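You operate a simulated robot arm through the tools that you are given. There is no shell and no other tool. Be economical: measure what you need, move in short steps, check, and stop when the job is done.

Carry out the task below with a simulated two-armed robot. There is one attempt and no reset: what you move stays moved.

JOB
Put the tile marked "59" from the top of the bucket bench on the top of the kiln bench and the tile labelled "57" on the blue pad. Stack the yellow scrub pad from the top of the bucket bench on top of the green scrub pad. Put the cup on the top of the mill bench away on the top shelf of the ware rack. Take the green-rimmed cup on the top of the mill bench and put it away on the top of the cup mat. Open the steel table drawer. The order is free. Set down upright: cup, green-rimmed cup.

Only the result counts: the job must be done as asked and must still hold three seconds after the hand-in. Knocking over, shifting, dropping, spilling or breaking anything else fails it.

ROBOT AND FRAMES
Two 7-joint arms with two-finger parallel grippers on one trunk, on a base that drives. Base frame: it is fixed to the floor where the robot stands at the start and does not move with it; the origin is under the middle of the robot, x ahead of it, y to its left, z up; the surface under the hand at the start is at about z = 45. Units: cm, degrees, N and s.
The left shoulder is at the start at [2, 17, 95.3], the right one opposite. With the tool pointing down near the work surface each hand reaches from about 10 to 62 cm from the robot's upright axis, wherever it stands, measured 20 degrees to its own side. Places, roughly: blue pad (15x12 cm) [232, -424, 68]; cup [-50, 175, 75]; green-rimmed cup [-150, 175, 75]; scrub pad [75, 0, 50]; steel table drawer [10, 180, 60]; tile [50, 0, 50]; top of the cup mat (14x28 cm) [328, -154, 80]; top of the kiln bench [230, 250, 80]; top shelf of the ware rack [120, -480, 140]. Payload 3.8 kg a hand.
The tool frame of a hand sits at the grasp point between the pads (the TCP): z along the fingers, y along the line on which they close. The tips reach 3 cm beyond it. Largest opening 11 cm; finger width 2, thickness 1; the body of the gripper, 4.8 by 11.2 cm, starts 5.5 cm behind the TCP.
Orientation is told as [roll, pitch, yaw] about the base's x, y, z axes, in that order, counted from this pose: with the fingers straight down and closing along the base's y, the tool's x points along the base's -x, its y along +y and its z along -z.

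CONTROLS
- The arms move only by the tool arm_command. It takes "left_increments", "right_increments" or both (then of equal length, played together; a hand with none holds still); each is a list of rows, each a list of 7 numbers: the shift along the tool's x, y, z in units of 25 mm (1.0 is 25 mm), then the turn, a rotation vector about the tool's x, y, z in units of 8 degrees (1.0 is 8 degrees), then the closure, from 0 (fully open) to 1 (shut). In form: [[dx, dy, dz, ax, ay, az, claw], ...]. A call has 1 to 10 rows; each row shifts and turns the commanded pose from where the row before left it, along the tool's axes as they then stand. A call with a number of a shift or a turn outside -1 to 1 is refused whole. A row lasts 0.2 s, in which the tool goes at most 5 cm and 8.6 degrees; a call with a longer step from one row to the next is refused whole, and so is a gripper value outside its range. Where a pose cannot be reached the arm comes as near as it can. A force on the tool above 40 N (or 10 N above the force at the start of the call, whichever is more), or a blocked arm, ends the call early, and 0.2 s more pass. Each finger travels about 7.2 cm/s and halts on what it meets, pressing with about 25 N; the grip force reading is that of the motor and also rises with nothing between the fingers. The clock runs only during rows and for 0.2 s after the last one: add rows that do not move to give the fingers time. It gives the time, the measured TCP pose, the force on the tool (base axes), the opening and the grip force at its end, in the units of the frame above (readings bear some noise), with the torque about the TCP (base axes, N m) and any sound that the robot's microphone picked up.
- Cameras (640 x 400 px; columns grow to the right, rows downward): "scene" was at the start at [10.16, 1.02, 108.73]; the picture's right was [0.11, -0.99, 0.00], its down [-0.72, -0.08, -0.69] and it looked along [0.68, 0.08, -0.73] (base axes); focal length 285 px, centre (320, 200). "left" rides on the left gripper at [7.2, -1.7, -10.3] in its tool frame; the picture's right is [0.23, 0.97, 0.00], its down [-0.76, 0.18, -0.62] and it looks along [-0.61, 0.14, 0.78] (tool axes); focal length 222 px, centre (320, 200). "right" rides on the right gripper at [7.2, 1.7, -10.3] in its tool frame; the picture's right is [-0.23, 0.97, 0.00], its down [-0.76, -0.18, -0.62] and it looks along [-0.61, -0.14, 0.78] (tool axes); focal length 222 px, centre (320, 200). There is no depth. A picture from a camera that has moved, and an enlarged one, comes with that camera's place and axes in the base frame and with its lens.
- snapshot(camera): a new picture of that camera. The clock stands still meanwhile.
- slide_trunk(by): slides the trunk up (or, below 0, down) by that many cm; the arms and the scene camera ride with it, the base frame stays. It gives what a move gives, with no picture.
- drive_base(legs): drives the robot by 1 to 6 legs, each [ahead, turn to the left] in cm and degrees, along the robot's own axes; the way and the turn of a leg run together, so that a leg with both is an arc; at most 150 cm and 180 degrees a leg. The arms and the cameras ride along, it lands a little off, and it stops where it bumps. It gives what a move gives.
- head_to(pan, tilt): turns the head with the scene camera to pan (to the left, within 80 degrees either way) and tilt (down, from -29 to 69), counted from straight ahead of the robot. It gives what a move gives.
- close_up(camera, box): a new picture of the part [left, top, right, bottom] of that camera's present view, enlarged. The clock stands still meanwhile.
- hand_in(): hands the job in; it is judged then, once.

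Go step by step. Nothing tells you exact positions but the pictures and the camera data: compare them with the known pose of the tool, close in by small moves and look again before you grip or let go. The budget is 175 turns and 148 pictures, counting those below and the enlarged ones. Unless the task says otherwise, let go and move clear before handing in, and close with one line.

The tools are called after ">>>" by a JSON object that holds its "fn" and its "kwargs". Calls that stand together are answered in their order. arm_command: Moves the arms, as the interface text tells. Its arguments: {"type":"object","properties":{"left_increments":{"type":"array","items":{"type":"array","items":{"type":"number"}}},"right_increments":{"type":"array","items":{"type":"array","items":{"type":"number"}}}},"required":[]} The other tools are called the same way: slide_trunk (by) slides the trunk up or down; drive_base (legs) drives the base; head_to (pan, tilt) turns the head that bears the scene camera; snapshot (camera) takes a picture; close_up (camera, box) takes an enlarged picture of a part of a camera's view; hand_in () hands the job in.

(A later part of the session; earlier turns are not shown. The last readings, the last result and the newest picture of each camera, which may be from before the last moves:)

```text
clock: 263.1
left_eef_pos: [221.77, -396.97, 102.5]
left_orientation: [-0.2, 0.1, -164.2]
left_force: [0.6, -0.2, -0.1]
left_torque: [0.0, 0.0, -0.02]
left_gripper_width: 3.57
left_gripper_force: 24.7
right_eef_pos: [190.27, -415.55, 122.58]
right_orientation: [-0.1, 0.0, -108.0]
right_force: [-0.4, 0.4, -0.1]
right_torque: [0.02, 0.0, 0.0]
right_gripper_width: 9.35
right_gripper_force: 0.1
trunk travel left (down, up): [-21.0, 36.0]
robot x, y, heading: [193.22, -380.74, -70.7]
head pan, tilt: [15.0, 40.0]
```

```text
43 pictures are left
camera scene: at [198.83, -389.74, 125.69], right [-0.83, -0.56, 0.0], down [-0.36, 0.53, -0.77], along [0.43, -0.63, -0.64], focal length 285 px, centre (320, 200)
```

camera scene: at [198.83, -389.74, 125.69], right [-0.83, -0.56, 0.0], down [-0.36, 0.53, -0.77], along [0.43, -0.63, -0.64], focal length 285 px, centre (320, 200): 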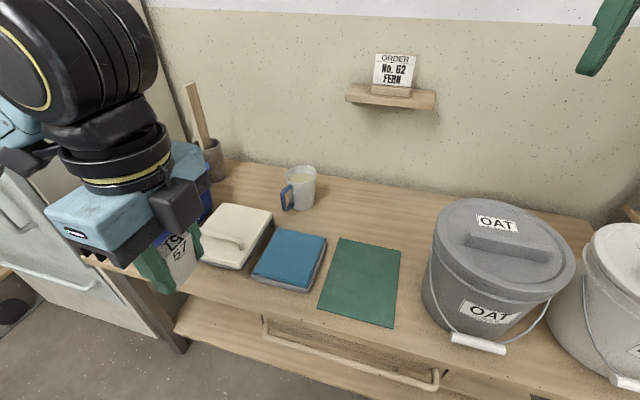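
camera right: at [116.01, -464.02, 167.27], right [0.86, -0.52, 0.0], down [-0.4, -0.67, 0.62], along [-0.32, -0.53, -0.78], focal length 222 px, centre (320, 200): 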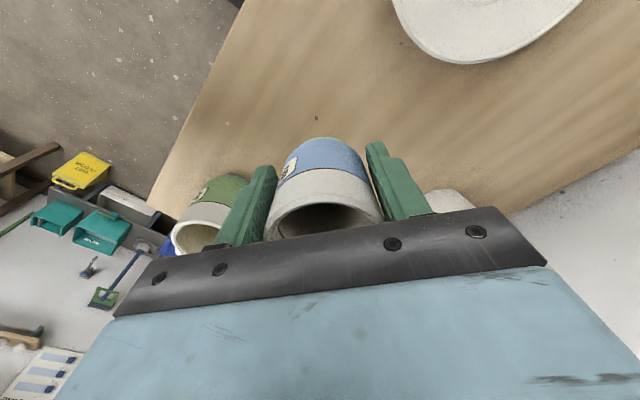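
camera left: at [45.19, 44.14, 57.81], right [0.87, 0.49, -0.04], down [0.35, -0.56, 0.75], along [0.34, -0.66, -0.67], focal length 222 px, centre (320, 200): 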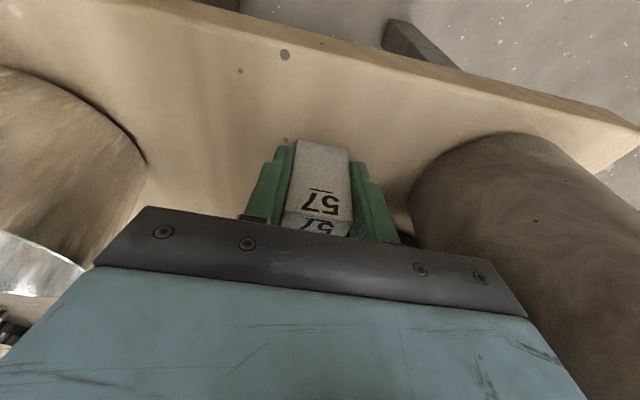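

The blue pad is at about (230,-422). I move the left hand over it and restore the 10° lean so the tile hangs upright.

>>> {"fn": "arm_command", "kwargs": {"left_increments": [[0.04, 1, 0, 0, 0, 0, 0.9], [0.04, 1, 0, 0, 0, 0, 0.9], [0.04, 1, 0, 0, 0, 0, 0.9], [0.04, 1, 0, 0, 0, 0, 0.9], [0.04, 1, 0, 0, 0, 0, 0.9], [0.04, 1, 0, 0, 0, 0, 0.9], [0.04, 1, 0, 0, 0, 0, 0.9], [0.04, 1, 0, 0, 0, 0, 0.9], [0.04, 1, 0, 0, 0, 0, 0.9], [0.04, 1, 0, 0, 0, 0, 0.9]]}}

>>> {"fn": "arm_command", "kwargs": {"left_increments": [[0, 0.3, 0, 0, -0.625, 0, 0.9], [0, 0.4, 0, 0, -0.625, 0, 0.9], [0.174, 0, 0.985, 0, 0, 0, 0.9], [0.174, 0, 0.985, 0, 0, 0, 0.9], [0.174, 0, 0.985, 0, 0, 0, 0.9], [0.174, 0, 0.985, 0, 0, 0, 0.9], [0.174, 0, 0.985, 0, 0, 0, 0.9]]}}

>>> {"fn": "snapshot", "kwargs": {"camera": "left"}}

>>> {"fn": "snapshot", "kwargs": {"camera": "scene"}}

```text
clock: 265.3
left_eef_pos: [229.49, -420.88, 102.48]
left_orientation: [-0.2, 0.1, -164.3]
left_force: [0.8, -0.6, -0.6]
left_torque: [0.02, 0.0, 0.0]
left_gripper_width: 3.58
left_gripper_force: 24.6
right_eef_pos: [190.25, -415.57, 122.67]
right_orientation: [-0.1, 0.2, -107.9]
right_force: [0.5, -0.4, 0.1]
right_torque: [0.0, 0.03, -0.01]
right_gripper_width: 9.33
right_gripper_force: 0.0
trunk travel left (down, up): [-21.0, 36.0]
robot x, y, heading: [193.45, -380.67, -70.7]
head pan, tilt: [15.0, 40.0]
```

```text
clock: 266.9
left_eef_pos: [229.96, -422.44, 89.71]
left_orientation: [0.0, -9.9, -164.2]
left_force: [0.1, 0.8, -0.1]
left_torque: [-0.02, 0.03, -0.01]
left_gripper_width: 3.55
left_gripper_force: 25.3
right_eef_pos: [190.26, -415.71, 122.68]
right_orientation: [-0.2, 0.0, -107.9]
right_force: [-0.7, 0.3, 0.5]
right_torque: [0.02, 0.02, -0.01]
right_gripper_width: 9.36
right_gripper_force: 0.1
trunk travel left (down, up): [-21.0, 36.0]
robot x, y, heading: [193.04, -380.92, -70.5]
head pan, tilt: [15.0, 40.0]
```

```text
42 pictures are left
camera left: at [238.02, -418.53, 98.69], right [0.48, -0.88, -0.04], down [-0.57, -0.35, 0.74], along [-0.67, -0.33, -0.67], focal length 222 px, centre (320, 200)
```

left: 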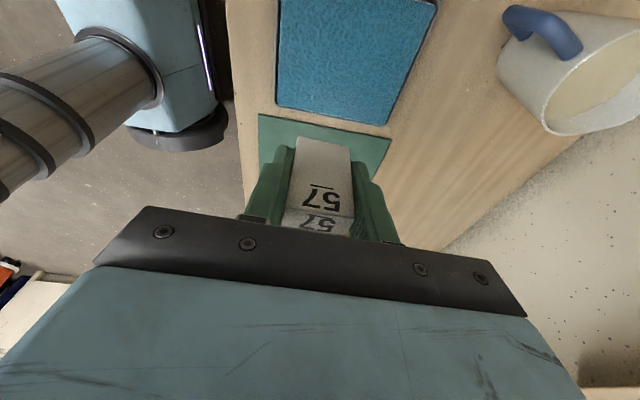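

```text
41 pictures are left
camera scene: at [198.85, -389.74, 125.69], right [-0.83, -0.56, 0.0], down [-0.36, 0.53, -0.77], along [0.43, -0.63, -0.64], focal length 285 px, centre (320, 200)
```

scene: 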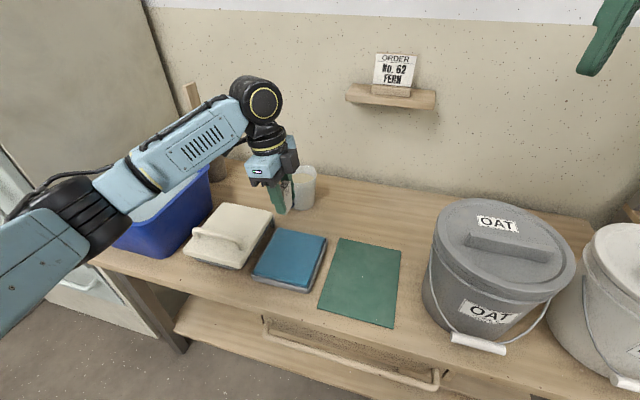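

The landing point is within the pad. Small shift forward and lower.

>>> {"fn": "arm_command", "kwargs": {"left_increments": [[0, 0.5, 0, 0, 0, 0, 0.9], [0.174, 0, 0.985, 0, 0, 0, 0.9], [0.174, 0, 0.985, 0, 0, 0, 0.9], [0.174, 0, 0.985, 0, 0, 0, 0.9], [0.174, 0, 0.985, 0, 0, 0, 0.9], [0.087, 0, 0.49, 0, 0, 0, 0.9], [0, 0, 0, 0, 0, 0, 0.9]]}}

>>> {"fn": "snapshot", "kwargs": {"camera": "left"}}

>>> {"fn": "close_up", "kwargs": {"camera": "scene", "box": [200, 140, 380, 310]}}

```text
clock: 268.5
left_eef_pos: [230.32, -423.66, 78.59]
left_orientation: [-0.2, -10.0, -164.2]
left_force: [0.2, -0.4, -0.7]
left_torque: [-0.01, -0.02, 0.0]
left_gripper_width: 3.54
left_gripper_force: 24.8
right_eef_pos: [190.39, -415.54, 122.67]
right_orientation: [-0.1, 0.0, -107.8]
right_force: [-0.7, 0.2, 0.5]
right_torque: [-0.01, 0.04, -0.02]
right_gripper_width: 9.33
right_gripper_force: 0.1
trunk travel left (down, up): [-21.0, 36.0]
robot x, y, heading: [193.27, -380.87, -70.8]
head pan, tilt: [15.0, 40.0]
```

```text
40 pictures are left
camera left: at [238.41, -419.64, 87.5], right [0.48, -0.88, -0.04], down [-0.57, -0.35, 0.74], along [-0.67, -0.33, -0.67], focal length 222 px, centre (320, 200)
```

left: 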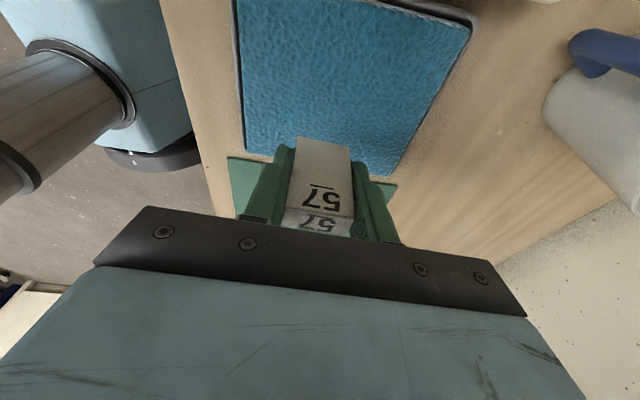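

```text
2.35 times, centred on (290, 225) of scene
camera zoom: at [198.84, -389.74, 125.69], right [-0.83, -0.56, 0.0], down [-0.36, 0.53, -0.77], along [0.43, -0.63, -0.64], focal length 671 px, centre (391, 141)
```

zoom: 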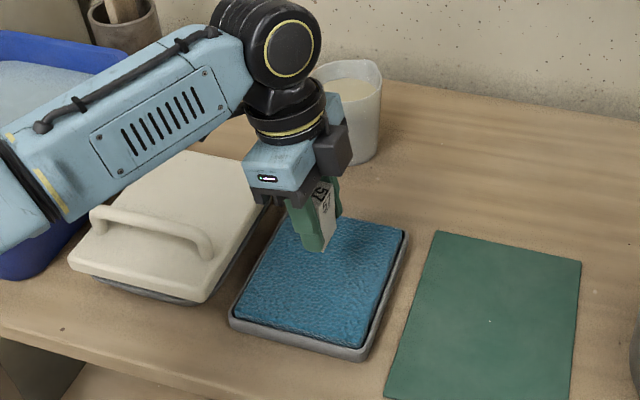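

Landing is near the pad's centre. Lower gently to contact.

>>> {"fn": "arm_command", "kwargs": {"left_increments": [[0.174, 0, 0.985, 0, 0, 0, 0.9], [0.052, 0, 0.295, 0, 0, 0, 0.9], [0.026, 0, 0.15, 0, 0, 0, 0.9], [0.026, 0, 0.15, 0, 0, 0, 0.9], [0.02, 0, 0.12, 0, 0, 0, 0.9], [0.02, 0, 0.12, 0, 0, 0, 0.9], [0, 0, 0, 0, 0, 0, 0.9]]}}

```text
clock: 270.1
left_eef_pos: [230.31, -423.51, 73.96]
left_orientation: [-0.2, -9.9, -164.1]
left_force: [0.4, 0.0, -0.6]
left_torque: [-0.01, -0.04, -0.01]
left_gripper_width: 3.59
left_gripper_force: 25.1
right_eef_pos: [190.23, -415.62, 122.7]
right_orientation: [-0.1, 0.0, -108.0]
right_force: [-0.6, 0.6, -0.3]
right_torque: [0.04, 0.0, 0.01]
right_gripper_width: 9.31
right_gripper_force: 0.0
trunk travel left (down, up): [-21.0, 36.0]
robot x, y, heading: [193.58, -381.04, -70.6]
head pan, tilt: [15.0, 40.0]
```

>>> {"fn": "arm_command", "kwargs": {"left_increments": [[0.02, 0, 0.12, 0, 0, 0, 0.9], [0.02, 0, 0.12, 0, 0, 0, 0.9], [0.02, 0, 0.12, 0, 0, 0, 0.9], [0.02, 0, 0.12, 0, 0, 0, 0.9], [0.02, 0, 0.1, 0, 0, 0, 0.9], [0.02, 0, 0.1, 0, 0, 0, 0.9], [0, 0, 0, 0, 0, 0, 0.9]]}}

```text
clock: 271.7
left_eef_pos: [230.24, -423.62, 72.33]
left_orientation: [0.0, -10.0, -164.3]
left_force: [2.2, -0.9, 20.8]
left_torque: [0.02, 0.03, 0.01]
left_gripper_width: 3.57
left_gripper_force: 25.2
right_eef_pos: [190.25, -415.45, 122.72]
right_orientation: [0.0, 0.0, -108.0]
right_force: [-0.2, 0.3, 0.1]
right_torque: [-0.01, -0.01, 0.0]
right_gripper_width: 9.34
right_gripper_force: 0.2
trunk travel left (down, up): [-21.0, 36.0]
robot x, y, heading: [193.48, -380.58, -70.5]
head pan, tilt: [15.0, 40.0]
```

>>> {"fn": "arm_command", "kwargs": {"left_increments": [[-0.01, 0, -0.07, 0, 0, 0, 0.9], [0, 0, 0, 0, 0, 0, 0.65], [0, 0, 0, 0, 0, 0, 0.5], [0, 0, 0, 0, 0, 0, 0.4], [0, 0, 0, 0, 0, 0, 0.4], [-0.087, 0, -0.49, 0, 0, 0, 0.4], [-0.174, 0, -0.985, 0, 0, 0, 0.4], [-0.174, 0, -0.985, 0, 0, 0, 0.4], [-0.174, 0, -0.985, 0, 0, 0, 0.4], [-0.174, 0, -0.985, 0, 0, 0, 0.4]]}}

>>> {"fn": "arm_command", "kwargs": {"left_increments": [[-0.174, 0, -0.985, 0, 0, 0, 0.4], [-0.174, 0, -0.985, 0, 0, 0, 0.4], [-0.174, 0, -0.985, 0, 0, 0, 0.4], [-0.174, 0, -0.985, 0, 0, 0, 0.4], [0, -1, 0, 0, 0.625, 0, 0.4], [0, -1, 0, 0, 0.625, 0, 0.4], [0, -1, 0, 0, 0, 0, 0.4], [0, -1, 0, 0, 0, 0, 0.4], [0, -1, 0, 0, 0, 0, 0.4], [0, -1, 0, 0, 0, 0, 0.4]]}}

>>> {"fn": "snapshot", "kwargs": {"camera": "scene"}}

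```text
clock: 273.9
left_eef_pos: [230.21, -423.62, 83.7]
left_orientation: [-0.1, -9.9, -164.2]
left_force: [-1.0, -1.4, 0.2]
left_torque: [-0.02, 0.0, 0.01]
left_gripper_width: 6.61
left_gripper_force: 0.1
right_eef_pos: [190.21, -415.57, 122.65]
right_orientation: [-0.1, 0.0, -107.9]
right_force: [-0.1, -0.4, 0.2]
right_torque: [0.04, 0.0, 0.04]
right_gripper_width: 9.33
right_gripper_force: 0.0
trunk travel left (down, up): [-21.0, 36.0]
robot x, y, heading: [193.09, -380.7, -70.7]
head pan, tilt: [15.0, 40.0]
```

```text
clock: 276.1
left_eef_pos: [226.19, -409.03, 93.69]
left_orientation: [-0.1, 0.1, -164.2]
left_force: [0.0, -0.9, 0.2]
left_torque: [0.02, 0.05, 0.02]
left_gripper_width: 6.6
left_gripper_force: 0.0
right_eef_pos: [190.29, -415.49, 122.64]
right_orientation: [0.0, 0.0, -107.9]
right_force: [0.3, 0.5, -0.7]
right_torque: [0.01, -0.02, 0.02]
right_gripper_width: 9.36
right_gripper_force: 0.0
trunk travel left (down, up): [-21.0, 36.0]
robot x, y, heading: [193.03, -380.76, -70.5]
head pan, tilt: [15.0, 40.0]
```

```text
38 pictures are left
camera scene: at [198.83, -389.7, 125.7], right [-0.83, -0.56, 0.0], down [-0.36, 0.53, -0.77], along [0.43, -0.63, -0.64], focal length 285 px, centre (320, 200)
```

scene: 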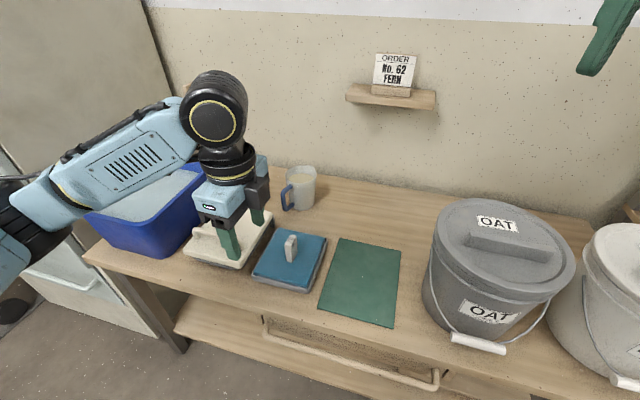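

Tile 57 is on the blue pad. Now I drive back toward the mill bench for the green-rimmed cup.

>>> {"fn": "drive_base", "kwargs": {"legs": [[0, -109.5], [105, 0], [0, -66.5], [150, 0], [150, 0], [60, 0]]}}

>>> {"fn": "head_to", "kwargs": {"pan": 0, "tilt": 10}}

>>> {"fn": "snapshot", "kwargs": {"camera": "scene"}}

```text
clock: 305.8
left_eef_pos: [-93.95, -32.84, 93.77]
left_orientation: [-0.2, 0.1, 20.2]
left_force: [-0.5, -0.6, 0.9]
left_torque: [0.01, -0.02, 0.03]
left_gripper_width: 6.61
left_gripper_force: 0.0
right_eef_pos: [-58.59, -23.51, 122.63]
right_orientation: [-0.1, 0.0, 76.7]
right_force: [0.2, -0.6, -0.3]
right_torque: [-0.02, 0.02, -0.02]
right_gripper_width: 9.35
right_gripper_force: 0.0
trunk travel left (down, up): [-21.0, 36.0]
robot x, y, heading: [-59.09, -58.42, 114.0]
head pan, tilt: [15.0, 40.0]
```

```text
clock: 306.8
left_eef_pos: [-93.95, -32.84, 93.77]
left_orientation: [-0.2, 0.1, 20.4]
left_force: [0.1, -0.3, 0.3]
left_torque: [-0.01, -0.01, 0.02]
left_gripper_width: 6.61
left_gripper_force: 0.0
right_eef_pos: [-58.62, -23.54, 122.75]
right_orientation: [-0.1, 0.1, 76.7]
right_force: [-0.4, -0.2, 0.2]
right_torque: [-0.03, 0.02, -0.02]
right_gripper_width: 9.35
right_gripper_force: 0.1
trunk travel left (down, up): [-21.0, 36.0]
robot x, y, heading: [-59.09, -58.6, 114.1]
head pan, tilt: [0.0, 10.0]
```

```text
37 pictures are left
camera scene: at [-63.38, -47.86, 130.45], right [0.91, 0.41, 0.0], down [0.07, -0.16, -0.98], along [-0.4, 0.9, -0.17], focal length 285 px, centre (320, 200)
```

scene: 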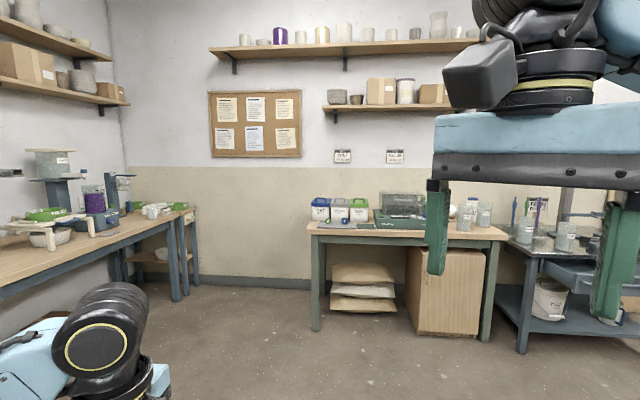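

>>> {"fn": "close_up", "kwargs": {"camera": "scene", "box": [300, 180, 440, 250]}}

```text
4.57 times, centred on (370, 215) of scene
camera zoom: at [-63.38, -47.86, 130.45], right [0.91, 0.41, 0.0], down [0.07, -0.16, -0.98], along [-0.4, 0.9, -0.17], focal length 1303 px, centre (91, 131)
```

zoom: 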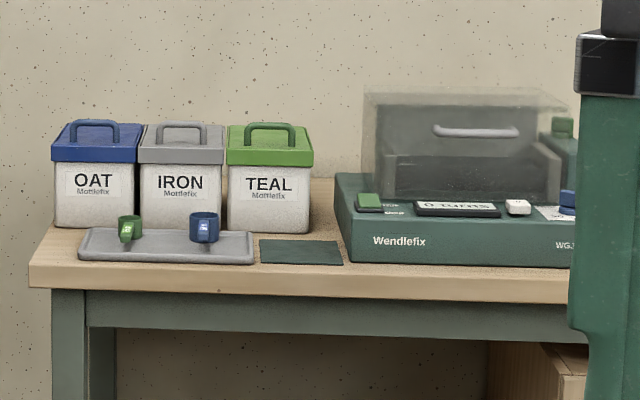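

Only tray mugs are visible in front; the green-rimmed cup must be behind the bins. I approach and raise the view.

>>> {"fn": "drive_base", "kwargs": {"legs": [[0, -2], [118, 0]]}}

>>> {"fn": "slide_trunk", "kwargs": {"by": 36}}

>>> {"fn": "head_to", "kwargs": {"pan": 5, "tilt": 38}}

>>> {"fn": "snapshot", "kwargs": {"camera": "scene"}}

```text
clock: 313.2
left_eef_pos: [-135.69, 81.58, 93.82]
left_orientation: [-0.2, 0.0, 16.6]
left_force: [0.1, 0.1, -0.2]
left_torque: [0.0, 0.02, 0.01]
left_gripper_width: 6.6
left_gripper_force: 0.0
right_eef_pos: [-99.95, 88.63, 122.62]
right_orientation: [-0.1, -0.2, 73.0]
right_force: [0.9, -0.6, 0.5]
right_torque: [-0.04, 0.01, 0.01]
right_gripper_width: 9.37
right_gripper_force: 0.1
trunk travel left (down, up): [-21.0, 36.0]
robot x, y, heading: [-102.56, 53.83, 110.2]
head pan, tilt: [0.0, 10.0]
```

```text
clock: 316.8
left_eef_pos: [-135.55, 81.61, 129.9]
left_orientation: [-0.2, 0.2, 16.7]
left_force: [0.4, -0.1, 0.2]
left_torque: [-0.02, 0.01, 0.01]
left_gripper_width: 6.6
left_gripper_force: 0.0
right_eef_pos: [-99.98, 88.61, 158.67]
right_orientation: [-0.1, 0.0, 73.0]
right_force: [-0.5, 0.3, 0.9]
right_torque: [0.0, -0.01, 0.01]
right_gripper_width: 9.34
right_gripper_force: 0.1
trunk travel left (down, up): [-57.0, 0.0]
robot x, y, heading: [-102.04, 53.9, 110.4]
head pan, tilt: [0.0, 10.0]
```

```text
clock: 317.7
left_eef_pos: [-135.65, 81.6, 129.75]
left_orientation: [-0.2, 0.1, 16.7]
left_force: [0.6, -0.3, 0.0]
left_torque: [0.01, -0.02, -0.03]
left_gripper_width: 6.61
left_gripper_force: 0.0
right_eef_pos: [-99.89, 88.75, 158.62]
right_orientation: [-0.2, 0.0, 73.0]
right_force: [0.1, 0.1, 1.0]
right_torque: [-0.02, -0.01, -0.01]
right_gripper_width: 9.36
right_gripper_force: 0.1
trunk travel left (down, up): [-57.0, 0.0]
robot x, y, heading: [-102.14, 53.89, 110.4]
head pan, tilt: [5.0, 38.0]
```

```text
35 pictures are left
camera scene: at [-106.61, 63.76, 162.0], right [0.9, 0.43, 0.0], down [0.26, -0.56, -0.79], along [-0.34, 0.71, -0.61], focal length 285 px, centre (320, 200)
```

scene: 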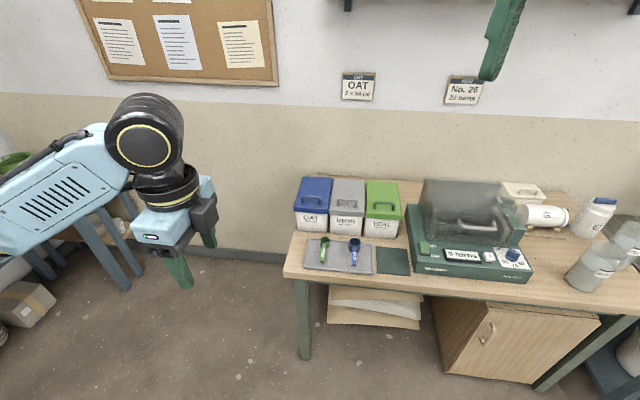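

>>> {"fn": "close_up", "kwargs": {"camera": "scene", "box": [275, 160, 435, 290]}}

>>> {"fn": "close_up", "kwargs": {"camera": "scene", "box": [430, 160, 640, 300]}}

```text
3.08 times, centred on (355, 225) of scene
camera zoom: at [-106.61, 63.76, 162.0], right [0.9, 0.43, 0.0], down [0.26, -0.56, -0.79], along [-0.34, 0.71, -0.61], focal length 877 px, centre (212, 123)
```

zoom: 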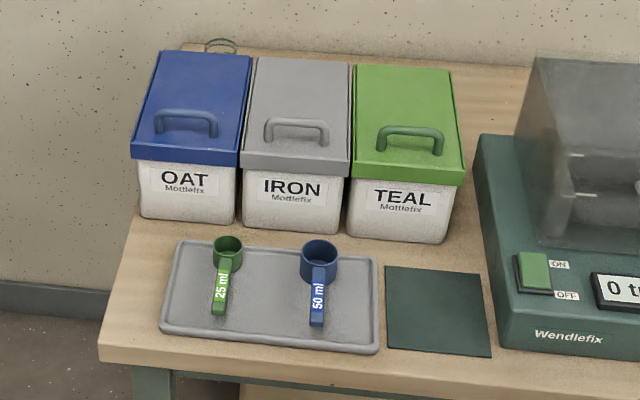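

```text
2.86 times, centred on (535, 230) of scene
camera zoom: at [-106.61, 63.76, 162.0], right [0.9, 0.43, 0.0], down [0.26, -0.56, -0.79], along [-0.34, 0.71, -0.61], focal length 815 px, centre (-294, 114)
```

zoom: 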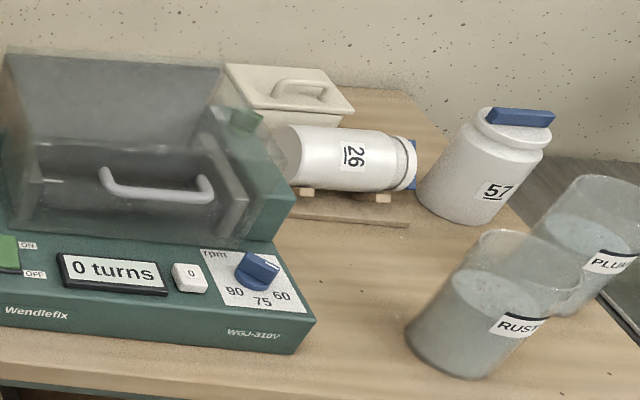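

The green rim shows behind the OAT bin, near the bench's back-left corner (~(-156,170)). I go round to the left end of the bench.

>>> {"fn": "drive_base", "kwargs": {"legs": [[0, 68.6], [71, 0], [0, -74], [48, 0], [0, -39]]}}

>>> {"fn": "head_to", "kwargs": {"pan": 0, "tilt": 40}}

>>> {"fn": "snapshot", "kwargs": {"camera": "scene"}}

```text
clock: 332.0
left_eef_pos: [-194.58, 141.83, 129.84]
left_orientation: [-0.2, 0.1, -25.0]
left_force: [-0.2, 0.4, -0.6]
left_torque: [-0.01, 0.01, 0.01]
left_gripper_width: 6.6
left_gripper_force: 0.1
right_eef_pos: [-163.16, 123.44, 158.65]
right_orientation: [-0.2, 0.0, 31.3]
right_force: [-0.1, 0.8, 0.2]
right_torque: [0.02, -0.03, -0.01]
right_gripper_width: 9.32
right_gripper_force: 0.0
trunk travel left (down, up): [-57.0, 0.0]
robot x, y, heading: [-187.69, 98.79, 68.6]
head pan, tilt: [5.0, 38.0]
```

```text
clock: 332.7
left_eef_pos: [-194.53, 142.04, 129.73]
left_orientation: [-0.2, 0.1, -25.1]
left_force: [0.0, -0.2, -0.4]
left_torque: [-0.01, 0.03, 0.01]
left_gripper_width: 6.59
left_gripper_force: 0.1
right_eef_pos: [-163.2, 123.48, 158.63]
right_orientation: [0.0, 0.1, 31.3]
right_force: [0.4, -0.2, -0.7]
right_torque: [-0.01, 0.01, 0.0]
right_gripper_width: 9.35
right_gripper_force: 0.0
trunk travel left (down, up): [-57.0, 0.0]
robot x, y, heading: [-188.19, 99.17, 68.7]
head pan, tilt: [0.0, 40.0]
```

```text
32 pictures are left
camera scene: at [-184.1, 109.04, 161.69], right [0.93, -0.36, 0.0], down [-0.23, -0.6, -0.77], along [0.28, 0.71, -0.64], focal length 285 px, centre (320, 200)
```

scene: 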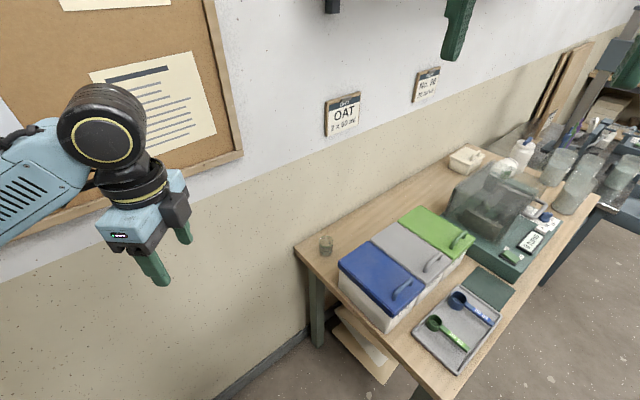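

The cup stands at the bench's back-left corner, ≈(-157,173). I lower the trunk, tuck the left hand, and edge closer with a right turn.

>>> {"fn": "slide_trunk", "kwargs": {"by": -26}}

>>> {"fn": "arm_command", "kwargs": {"left_increments": [[-0.8, -0.8, 0, 0, 0, 0, 0.2], [-0.8, -0.8, 0, 0, 0, 0, 0.2], [-0.8, -0.8, 0, 0, 0, 0, 0.2], [-0.8, -0.8, 0, 0, 0, 0, 0.2], [-0.8, -0.8, 0, 0, 0, 0, 0.2]]}}

>>> {"fn": "drive_base", "kwargs": {"legs": [[0, -8], [23, 0], [0, -8]]}}

>>> {"fn": "head_to", "kwargs": {"pan": 15, "tilt": 45}}

>>> {"fn": "snapshot", "kwargs": {"camera": "scene"}}

```text
clock: 335.3
left_eef_pos: [-194.59, 141.91, 103.83]
left_orientation: [-0.2, 0.2, -25.0]
left_force: [0.4, -0.8, 1.0]
left_torque: [-0.02, -0.02, 0.01]
left_gripper_width: 6.6
left_gripper_force: 0.0
right_eef_pos: [-163.18, 123.39, 132.7]
right_orientation: [-0.1, 0.0, 31.3]
right_force: [0.9, -0.6, 0.4]
right_torque: [0.01, -0.07, -0.01]
right_gripper_width: 9.36
right_gripper_force: 0.1
trunk travel left (down, up): [-31.0, 26.0]
robot x, y, heading: [-188.22, 99.12, 68.4]
head pan, tilt: [0.0, 40.0]
```

```text
clock: 336.5
left_eef_pos: [-189.7, 128.6, 103.73]
left_orientation: [-0.1, 0.1, -25.1]
left_force: [0.1, 0.3, -0.5]
left_torque: [0.01, 0.04, 0.02]
left_gripper_width: 8.79
left_gripper_force: 0.1
right_eef_pos: [-163.18, 123.43, 132.68]
right_orientation: [-0.1, 0.0, 31.3]
right_force: [0.3, 0.9, 0.4]
right_torque: [0.0, 0.01, -0.01]
right_gripper_width: 9.38
right_gripper_force: 0.1
trunk travel left (down, up): [-31.0, 26.0]
robot x, y, heading: [-188.13, 98.7, 68.6]
head pan, tilt: [0.0, 40.0]
```

```text
clock: 339.0
left_eef_pos: [-174.53, 148.09, 103.74]
left_orientation: [-0.2, 0.1, -33.7]
left_force: [-0.2, -0.4, 0.7]
left_torque: [-0.01, 0.01, 0.02]
left_gripper_width: 8.81
left_gripper_force: 0.0
right_eef_pos: [-149.22, 138.84, 132.55]
right_orientation: [-0.1, 0.1, 22.7]
right_force: [-0.6, 0.0, 0.8]
right_torque: [0.0, -0.02, -0.02]
right_gripper_width: 9.36
right_gripper_force: 0.1
trunk travel left (down, up): [-31.0, 26.0]
robot x, y, heading: [-177.23, 118.42, 60.0]
head pan, tilt: [0.0, 40.0]
stopped in leg 2: the robot was blocked; the commanded pose is now the measured one
```

```text
clock: 339.7
left_eef_pos: [-174.46, 148.12, 103.71]
left_orientation: [-0.1, 0.2, -33.5]
left_force: [-0.1, 0.3, -1.0]
left_torque: [0.0, -0.01, -0.02]
left_gripper_width: 8.78
left_gripper_force: 0.1
right_eef_pos: [-149.01, 139.06, 132.64]
right_orientation: [-0.1, 0.2, 22.6]
right_force: [0.0, 0.4, -0.6]
right_torque: [0.03, -0.01, 0.0]
right_gripper_width: 9.35
right_gripper_force: 0.2
trunk travel left (down, up): [-31.0, 26.0]
robot x, y, heading: [-177.44, 118.68, 59.6]
head pan, tilt: [15.0, 45.0]
```

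```text
31 pictures are left
camera scene: at [-174.06, 128.46, 134.97], right [0.97, -0.26, 0.0], down [-0.18, -0.68, -0.71], along [0.18, 0.68, -0.71], focal length 285 px, centre (320, 200)
```

scene: 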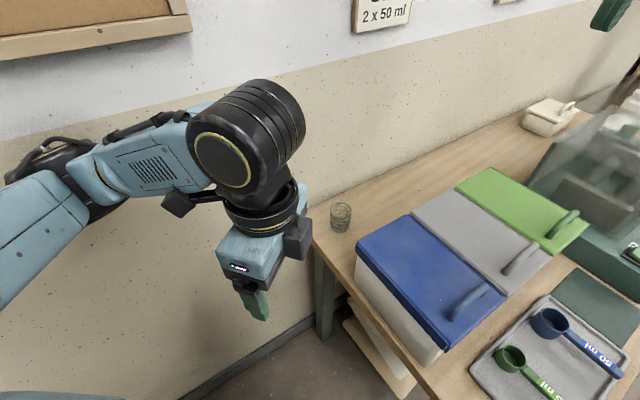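

>>> {"fn": "drive_base", "kwargs": {"legs": [[-1.5, 0]]}}

>>> {"fn": "close_up", "kwargs": {"camera": "scene", "box": [290, 160, 450, 280]}}

```text
clock: 340.5
left_eef_pos: [-175.32, 146.89, 103.83]
left_orientation: [-0.1, 0.2, -33.5]
left_force: [0.4, 0.0, -0.1]
left_torque: [0.0, 0.02, -0.02]
left_gripper_width: 8.82
left_gripper_force: 0.0
right_eef_pos: [-149.86, 137.68, 132.65]
right_orientation: [-0.1, 0.2, 22.7]
right_force: [0.5, -0.1, -0.1]
right_torque: [0.06, 0.01, -0.02]
right_gripper_width: 9.35
right_gripper_force: 0.0
trunk travel left (down, up): [-31.0, 26.0]
robot x, y, heading: [-178.15, 117.23, 60.0]
head pan, tilt: [15.0, 45.0]
```

```text
3.33 times, centred on (370, 220) of scene
camera zoom: at [-174.85, 127.12, 134.97], right [0.97, -0.26, 0.0], down [-0.18, -0.68, -0.71], along [0.18, 0.68, -0.71], focal length 950 px, centre (153, 133)
```

zoom: 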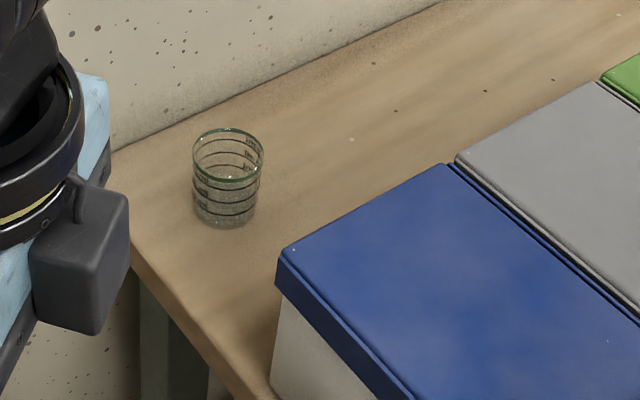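

It's a small green-rimmed glass, centre ≈(-156.8,173), rim z≈84, wall ~10 cm behind. I bring the left hand over it at height and turn it.

>>> {"fn": "arm_command", "kwargs": {"left_increments": [[-0.04, 1, 0, 0, 0, 0, 0], [-0.04, 1, 0, 0, 0, 0, 0], [-0.04, 1, 0, 0, 0, 0, 0], [-0.04, 1, 0, 0, 0, 0, 0], [-0.04, 1, 0, 0, 0, 0, 0], [-0.04, 1, 0, 0, 0, 0, 0], [-0.04, 1, 0, 0, 0, 0, 0], [-0.04, 1, 0, 0, 0, 0, 0], [-0.04, 1, 0, 0, 0, 0, 0], [-0.04, 1, 0, 0, 0, 0, 0]]}}

>>> {"fn": "arm_command", "kwargs": {"left_increments": [[0, 1, 0, 0, 0, 0, 0], [0, 1, 0, 0, 0, 0, 0], [0, 0.8, 0, 0, 0, 0, 0], [0, 0, 0, 0, 0, -0.9, 0], [0, 0, 0, 0, 0, -0.9, 0], [0, 0, 0, 0, 0, -0.9, 0], [0, 0, 0, 0, 0, -0.9, 0], [0, 0, 0, 0, 0, -0.9, 0], [0, 0, 0, 0, 0, -0.9, 0]]}}

>>> {"fn": "snapshot", "kwargs": {"camera": "left"}}

>>> {"fn": "snapshot", "kwargs": {"camera": "scene"}}

```text
clock: 342.7
left_eef_pos: [-160.53, 167.23, 103.55]
left_orientation: [-0.2, 0.1, -33.5]
left_force: [-0.3, 0.3, 0.6]
left_torque: [-0.01, 0.02, 0.0]
left_gripper_width: 11.0
left_gripper_force: 0.1
right_eef_pos: [-149.64, 137.77, 132.65]
right_orientation: [-0.1, 0.1, 22.8]
right_force: [-0.4, 0.2, -0.3]
right_torque: [0.01, -0.01, 0.03]
right_gripper_width: 9.34
right_gripper_force: 0.1
trunk travel left (down, up): [-31.0, 26.0]
robot x, y, heading: [-178.07, 117.25, 59.7]
head pan, tilt: [15.0, 45.0]
```

```text
clock: 344.7
left_eef_pos: [-156.9, 172.92, 103.57]
left_orientation: [-0.1, 0.2, 9.9]
left_force: [0.4, -0.8, -0.6]
left_torque: [0.03, -0.01, 0.02]
left_gripper_width: 11.01
left_gripper_force: 0.1
right_eef_pos: [-149.7, 137.76, 132.71]
right_orientation: [-0.1, 0.1, 22.7]
right_force: [0.0, 0.3, -0.5]
right_torque: [0.01, 0.0, -0.03]
right_gripper_width: 9.37
right_gripper_force: 0.0
trunk travel left (down, up): [-31.0, 26.0]
robot x, y, heading: [-178.09, 117.3, 59.8]
head pan, tilt: [15.0, 45.0]
```

```text
29 pictures are left
camera left: at [-163.63, 170.03, 113.88], right [-0.39, 0.92, 0.0], down [0.72, 0.31, 0.62], along [0.57, 0.24, -0.78], focal length 222 px, centre (320, 200)
```

left: 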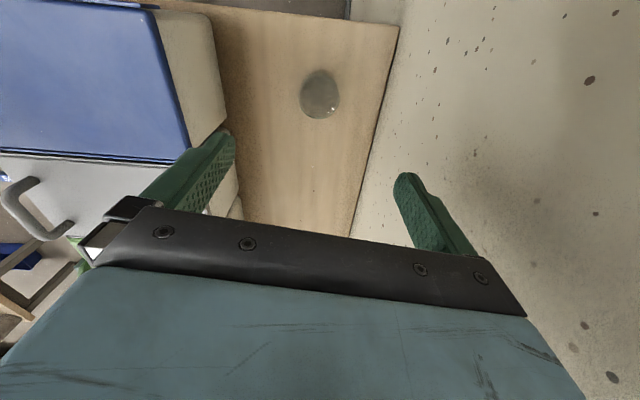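

```text
28 pictures are left
camera scene: at [-174.81, 127.18, 134.97], right [0.97, -0.26, 0.0], down [-0.18, -0.68, -0.71], along [0.18, 0.68, -0.71], focal length 285 px, centre (320, 200)
```

scene: 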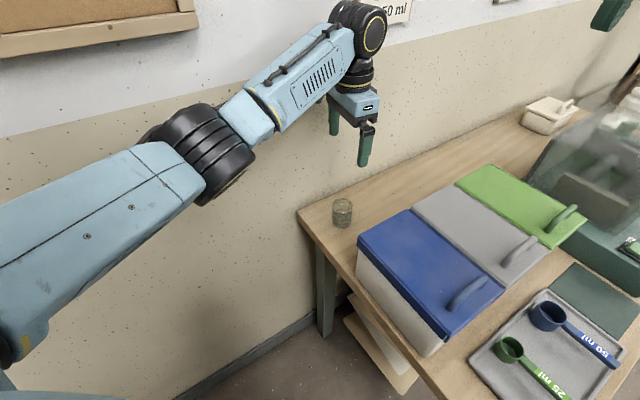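

Well aligned. Lower in two stages.

>>> {"fn": "arm_command", "kwargs": {"left_increments": [[0, 0, 1, 0, 0, 0, 0], [0, 0, 1, 0, 0, 0, 0], [0, 0, 1, 0, 0, 0, 0], [0, 0, 1, 0, 0, 0, 0], [0, 0, 1, 0, 0, 0, 0], [0, 0, 0.6, 0, 0, 0, 0]]}}

>>> {"fn": "snapshot", "kwargs": {"camera": "left"}}

```text
clock: 346.1
left_eef_pos: [-156.77, 172.93, 89.81]
left_orientation: [-0.1, 0.2, 9.8]
left_force: [-0.2, -1.0, -0.6]
left_torque: [0.02, 0.02, -0.01]
left_gripper_width: 11.01
left_gripper_force: 0.1
right_eef_pos: [-149.81, 137.71, 132.68]
right_orientation: [0.0, 0.2, 22.7]
right_force: [0.4, -0.1, -0.6]
right_torque: [0.02, -0.04, 0.01]
right_gripper_width: 9.35
right_gripper_force: 0.0
trunk travel left (down, up): [-31.0, 26.0]
robot x, y, heading: [-178.09, 117.3, 59.7]
head pan, tilt: [15.0, 45.0]
```

```text
27 pictures are left
camera left: at [-163.6, 169.98, 100.04], right [-0.39, 0.92, 0.0], down [0.72, 0.3, 0.62], along [0.57, 0.24, -0.78], focal length 222 px, centre (320, 200)
```

left: 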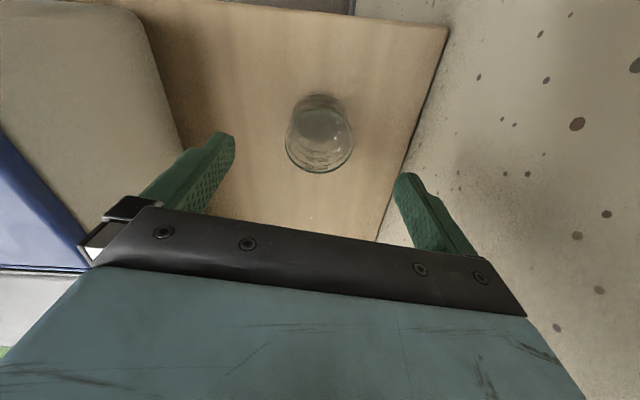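

>>> {"fn": "arm_command", "kwargs": {"left_increments": [[0, 0, 1, 0, 0, 0, 0.1], [0, 0, 1, 0, 0, 0, 0.1], [0, 0, 0.9, 0, 0, 0, 0.15], [0, 0, 0.12, 0, 0, 0, 0.15], [0, 0, 0, 0, 0, 0, 0.15]]}}

>>> {"fn": "snapshot", "kwargs": {"camera": "left"}}

```text
clock: 347.3
left_eef_pos: [-156.77, 172.91, 82.05]
left_orientation: [-0.1, 0.2, 9.6]
left_force: [0.1, 0.3, 0.2]
left_torque: [-0.01, 0.01, -0.02]
left_gripper_width: 9.35
left_gripper_force: 0.1
right_eef_pos: [-149.87, 137.79, 132.65]
right_orientation: [-0.1, 0.1, 22.8]
right_force: [-0.8, 0.0, 0.5]
right_torque: [0.02, 0.01, -0.03]
right_gripper_width: 9.31
right_gripper_force: 0.1
trunk travel left (down, up): [-31.0, 26.0]
robot x, y, heading: [-177.87, 117.27, 59.7]
head pan, tilt: [15.0, 45.0]
```

```text
26 pictures are left
camera left: at [-163.66, 170.0, 92.43], right [-0.39, 0.92, 0.0], down [0.72, 0.3, 0.62], along [0.57, 0.24, -0.78], focal length 222 px, centre (320, 200)
```

left: 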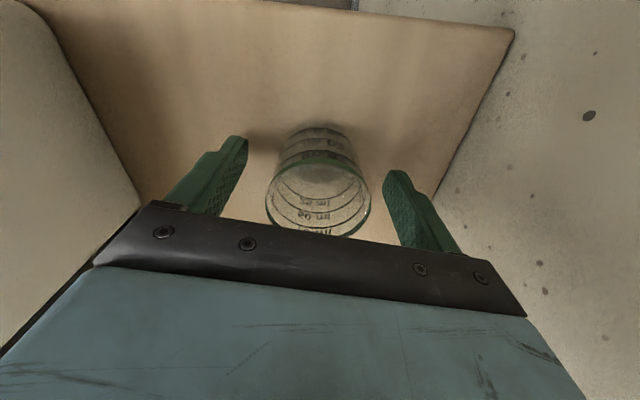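

>>> {"fn": "arm_command", "kwargs": {"left_increments": [[0.34, 0, 0, 0, 0, 0, 0.15], [0, 0, 0, 0, 0, 0, 0.3], [0, 0, 0, 0, 0, 0, 0.45], [0, 0, 0, 0, 0, 0, 0.6], [0, 0, 0, 0, 0, 0, 0.7], [0, 0, 0, 0, 0, 0, 0.7]]}}

>>> {"fn": "snapshot", "kwargs": {"camera": "left"}}

```text
clock: 348.7
left_eef_pos: [-157.7, 172.85, 82.23]
left_orientation: [0.0, 0.2, 9.7]
left_force: [-0.1, 0.5, 0.1]
left_torque: [0.0, 0.01, 0.0]
left_gripper_width: 4.98
left_gripper_force: 25.3
right_eef_pos: [-149.77, 137.72, 132.69]
right_orientation: [-0.1, 0.1, 22.8]
right_force: [0.5, -1.1, 0.2]
right_torque: [0.0, 0.01, 0.0]
right_gripper_width: 9.34
right_gripper_force: 0.0
trunk travel left (down, up): [-31.0, 26.0]
robot x, y, heading: [-177.97, 117.4, 59.8]
head pan, tilt: [15.0, 45.0]
```

```text
25 pictures are left
camera left: at [-164.51, 169.88, 92.45], right [-0.39, 0.92, 0.0], down [0.72, 0.3, 0.62], along [0.57, 0.24, -0.78], focal length 222 px, centre (320, 200)
```

left: 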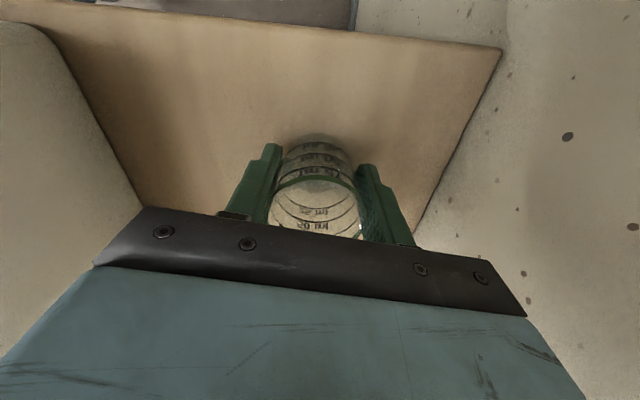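

Gripped (5.0 cm). Lift straight up, then retract toward the robot.

>>> {"fn": "arm_command", "kwargs": {"left_increments": [[0, 0, -0.5, 0, 0, 0, 0.7], [0, 0, -1, 0, 0, 0, 0.7], [0, 0, -1, 0, 0, 0, 0.7], [0, 0, -1, 0, 0, 0, 0.7], [0, 0, -1, 0, 0, 0, 0.7], [0, 0, -1, 0, 0, 0, 0.7], [0, 0, -1, 0, 0, 0, 0.7], [0, 0, -1, 0, 0, 0, 0.7], [0, 0, -1, 0, 0, 0, 0.7], [0, 0, -1, 0, 0, 0, 0.7]]}}

>>> {"fn": "arm_command", "kwargs": {"left_increments": [[0.8, -0.96, 0, 0, 0, 0, 0.7], [0.8, -0.96, 0, 0, 0, 0, 0.7], [0.8, -0.96, 0, 0, 0, 0, 0.7], [0.8, -0.96, 0, 0, 0, 0, 0.7], [0.8, -0.96, 0, 0, 0, 0, 0.7], [0.8, -0.96, 0, 0, 0, 0, 0.7], [0.8, -0.96, 0, 0, 0, 0, 0.7]]}}

>>> {"fn": "snapshot", "kwargs": {"camera": "scene"}}

```text
clock: 350.9
left_eef_pos: [-157.73, 172.76, 106.08]
left_orientation: [-0.1, 0.2, 9.7]
left_force: [-0.6, -0.4, 0.0]
left_torque: [0.0, -0.02, -0.01]
left_gripper_width: 4.99
left_gripper_force: 25.3
right_eef_pos: [-149.8, 137.73, 132.64]
right_orientation: [-0.1, 0.1, 22.7]
right_force: [-1.0, -0.4, -0.4]
right_torque: [-0.01, 0.0, 0.01]
right_gripper_width: 9.35
right_gripper_force: 0.2
trunk travel left (down, up): [-31.0, 26.0]
robot x, y, heading: [-178.21, 117.35, 60.0]
head pan, tilt: [15.0, 45.0]
```

```text
clock: 352.5
left_eef_pos: [-168.49, 153.86, 105.78]
left_orientation: [-0.1, 0.2, 9.7]
left_force: [1.2, 0.6, -0.1]
left_torque: [0.02, 0.03, -0.02]
left_gripper_width: 4.94
left_gripper_force: 24.5
right_eef_pos: [-149.83, 137.63, 132.63]
right_orientation: [-0.2, 0.1, 22.7]
right_force: [0.3, 0.3, 0.3]
right_torque: [0.0, 0.01, -0.01]
right_gripper_width: 9.35
right_gripper_force: 0.1
trunk travel left (down, up): [-31.0, 26.0]
robot x, y, heading: [-177.94, 117.51, 59.9]
head pan, tilt: [15.0, 45.0]
```

```text
24 pictures are left
camera scene: at [-174.84, 127.15, 134.97], right [0.97, -0.26, 0.0], down [-0.18, -0.68, -0.71], along [0.18, 0.68, -0.71], focal length 285 px, centre (320, 200)
```

scene: 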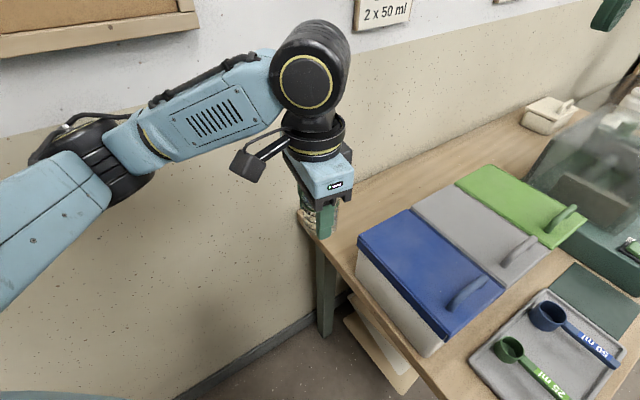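

Glass is held. I drive out and along the north side toward the east aisle.

>>> {"fn": "drive_base", "kwargs": {"legs": [[-40, 0], [0, -104], [54, 0], [0, 58]]}}

>>> {"fn": "slide_trunk", "kwargs": {"by": 12}}

>>> {"fn": "head_to", "kwargs": {"pan": 0, "tilt": 20}}

>>> {"fn": "snapshot", "kwargs": {"camera": "scene"}}

```text
clock: 364.6
left_eef_pos: [-126.26, 65.72, 105.73]
left_orientation: [0.0, 0.2, -35.2]
left_force: [0.2, 0.2, 0.2]
left_torque: [0.01, 0.01, -0.01]
left_gripper_width: 4.87
left_gripper_force: 25.0
right_eef_pos: [-124.38, 41.2, 132.68]
right_orientation: [-0.1, 0.1, -22.1]
right_force: [0.4, -1.1, 0.1]
right_torque: [-0.01, 0.02, -0.01]
right_gripper_width: 9.38
right_gripper_force: 0.1
trunk travel left (down, up): [-31.0, 26.0]
robot x, y, heading: [-159.12, 46.79, 15.3]
head pan, tilt: [15.0, 45.0]
```

```text
clock: 366.1
left_eef_pos: [-126.39, 65.78, 117.63]
left_orientation: [0.0, 0.2, -35.1]
left_force: [1.0, -0.6, -0.1]
left_torque: [0.01, -0.01, -0.03]
left_gripper_width: 4.87
left_gripper_force: 25.1
right_eef_pos: [-124.47, 41.08, 144.58]
right_orientation: [-0.2, 0.1, -22.1]
right_force: [0.0, 0.0, -0.7]
right_torque: [0.03, 0.02, 0.05]
right_gripper_width: 9.35
right_gripper_force: 0.1
trunk travel left (down, up): [-43.0, 14.0]
robot x, y, heading: [-158.81, 46.48, 15.0]
head pan, tilt: [15.0, 45.0]
```

```text
clock: 367.0
left_eef_pos: [-126.38, 65.7, 117.73]
left_orientation: [-0.1, 0.2, -35.1]
left_force: [-0.2, -0.1, 0.4]
left_torque: [-0.01, -0.03, -0.03]
left_gripper_width: 4.87
left_gripper_force: 25.0
right_eef_pos: [-124.4, 41.1, 144.71]
right_orientation: [-0.1, 0.0, -22.0]
right_force: [0.3, -0.5, 0.0]
right_torque: [0.01, 0.01, -0.01]
right_gripper_width: 9.35
right_gripper_force: 0.0
trunk travel left (down, up): [-43.0, 14.0]
robot x, y, heading: [-158.69, 46.33, 15.2]
head pan, tilt: [0.0, 20.0]
```

```text
23 pictures are left
camera scene: at [-147.75, 49.72, 150.83], right [0.26, -0.97, 0.0], down [-0.33, -0.09, -0.94], along [0.91, 0.25, -0.34], focal length 285 px, centre (320, 200)
```

scene: 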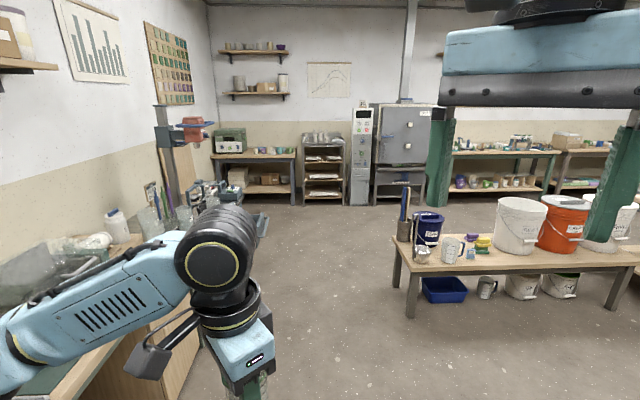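

>>> {"fn": "close_up", "kwargs": {"camera": "left", "box": [200, 110, 440, 260]}}

>>> {"fn": "drive_base", "kwargs": {"legs": [[150, 0], [148, 0], [0, -84]]}}

>>> {"fn": "snapshot", "kwargs": {"camera": "scene"}}

```text
2.67 times, centred on (320, 185) of left
camera zoom: at [-133.18, 68.43, 128.08], right [0.37, 0.93, 0.0], down [0.73, -0.29, 0.62], along [0.58, -0.23, -0.78], focal length 592 px, centre (320, 240)
```

zoom: 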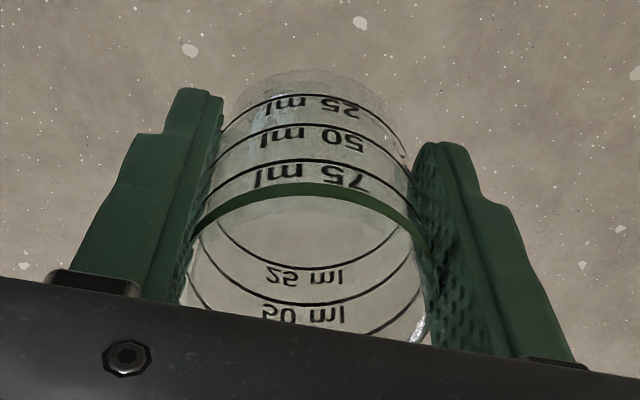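

```text
clock: 384.9
left_eef_pos: [149.35, 84.58, 117.7]
left_orientation: [-0.1, 0.3, -121.9]
left_force: [0.4, 0.6, 0.7]
left_torque: [0.0, 0.0, -0.01]
left_gripper_width: 4.79
left_gripper_force: 25.1
right_eef_pos: [124.77, 81.28, 144.61]
right_orientation: [-0.1, 0.2, -108.8]
right_force: [-0.4, 0.6, -0.3]
right_torque: [0.02, 0.02, -0.01]
right_gripper_width: 9.32
right_gripper_force: 0.0
trunk travel left (down, up): [-43.0, 14.0]
robot x, y, heading: [128.66, 116.38, -71.4]
head pan, tilt: [0.0, 20.0]
```

```text
21 pictures are left
camera scene: at [132.11, 105.38, 150.83], right [-0.95, -0.32, 0.0], down [-0.11, 0.32, -0.94], along [0.3, -0.89, -0.34], focal length 285 px, centre (320, 200)
```

scene: 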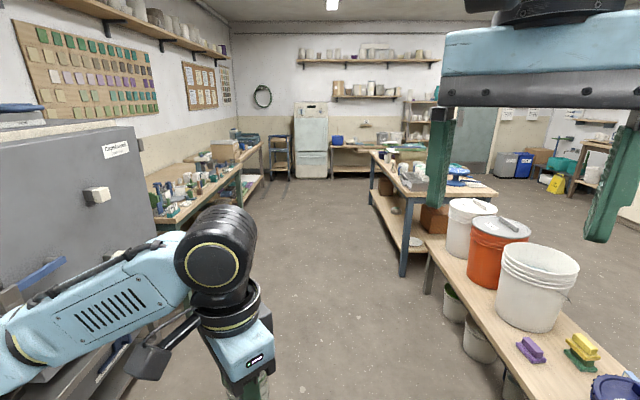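

The tapered glass creeps up a little under the squeeze; I'll limit the closure. The mat is on the second bench along the east wall; I drive down the aisle.

>>> {"fn": "arm_command", "kwargs": {"left_increments": [[0, 0, 0, 0, 0, 0, 0.57]]}}

>>> {"fn": "drive_base", "kwargs": {"legs": [[0, 1.5], [150, 0], [140, 0], [0, 75]]}}

>>> {"fn": "head_to", "kwargs": {"pan": 0, "tilt": 35}}

>>> {"fn": "snapshot", "kwargs": {"camera": "scene"}}

```text
clock: 385.3
left_eef_pos: [149.54, 84.63, 117.71]
left_orientation: [-0.1, 0.2, -121.9]
left_force: [0.4, 0.5, 0.2]
left_torque: [-0.01, 0.03, 0.0]
left_gripper_width: 4.85
left_gripper_force: 20.9
right_eef_pos: [124.83, 81.31, 144.61]
right_orientation: [0.0, 0.2, -108.8]
right_force: [-0.6, -0.8, 0.4]
right_torque: [0.02, -0.01, 0.0]
right_gripper_width: 9.36
right_gripper_force: 0.0
trunk travel left (down, up): [-43.0, 14.0]
robot x, y, heading: [128.65, 116.41, -71.6]
head pan, tilt: [0.0, 20.0]
```

```text
clock: 402.7
left_eef_pos: [261.33, -142.75, 117.79]
left_orientation: [-0.1, 0.2, -47.1]
left_force: [0.1, 0.6, -0.5]
left_torque: [0.0, 0.01, -0.01]
left_gripper_width: 4.83
left_gripper_force: 6.9
right_eef_pos: [258.07, -167.42, 144.69]
right_orientation: [-0.1, 0.0, -34.1]
right_force: [0.5, 0.3, -0.5]
right_torque: [0.0, -0.04, 0.03]
right_gripper_width: 9.35
right_gripper_force: 0.0
trunk travel left (down, up): [-43.0, 14.0]
robot x, y, heading: [225.75, -154.88, 3.3]
head pan, tilt: [0.0, 20.0]
```

```text
clock: 403.5
left_eef_pos: [261.39, -142.87, 117.75]
left_orientation: [-0.1, 0.3, -47.1]
left_force: [0.4, 0.7, 0.4]
left_torque: [-0.03, 0.02, 0.01]
left_gripper_width: 4.77
left_gripper_force: 25.0
right_eef_pos: [258.17, -167.42, 144.62]
right_orientation: [-0.1, 0.1, -34.1]
right_force: [0.3, 0.4, -0.5]
right_torque: [-0.02, -0.02, 0.03]
right_gripper_width: 9.38
right_gripper_force: 0.0
trunk travel left (down, up): [-43.0, 14.0]
robot x, y, heading: [225.55, -154.63, 2.9]
head pan, tilt: [0.0, 35.0]
```

```text
20 pictures are left
camera scene: at [236.52, -154.05, 148.45], right [0.05, -1.0, 0.0], down [-0.57, -0.03, -0.82], along [0.82, 0.04, -0.57], focal length 285 px, centre (320, 200)
```

scene: 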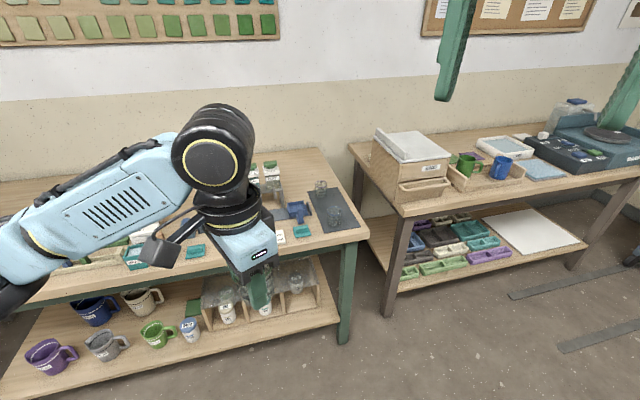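

>>> {"fn": "close_up", "kwargs": {"camera": "scene", "box": [270, 150, 390, 250]}}

```text
4.00 times, centred on (330, 200) of scene
camera zoom: at [236.52, -154.05, 148.45], right [0.05, -1.0, 0.0], down [-0.57, -0.03, -0.82], along [0.82, 0.04, -0.57], focal length 1140 px, centre (280, 200)
```

zoom: 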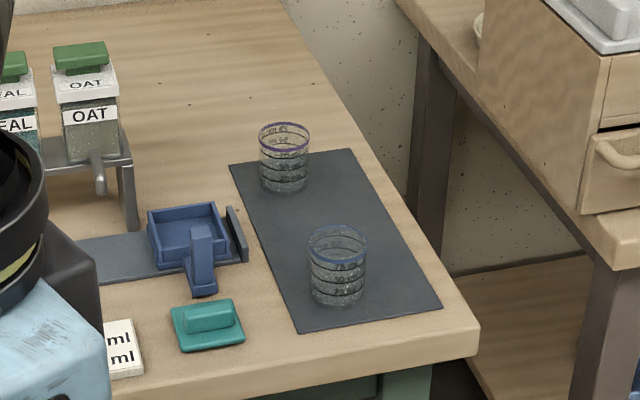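

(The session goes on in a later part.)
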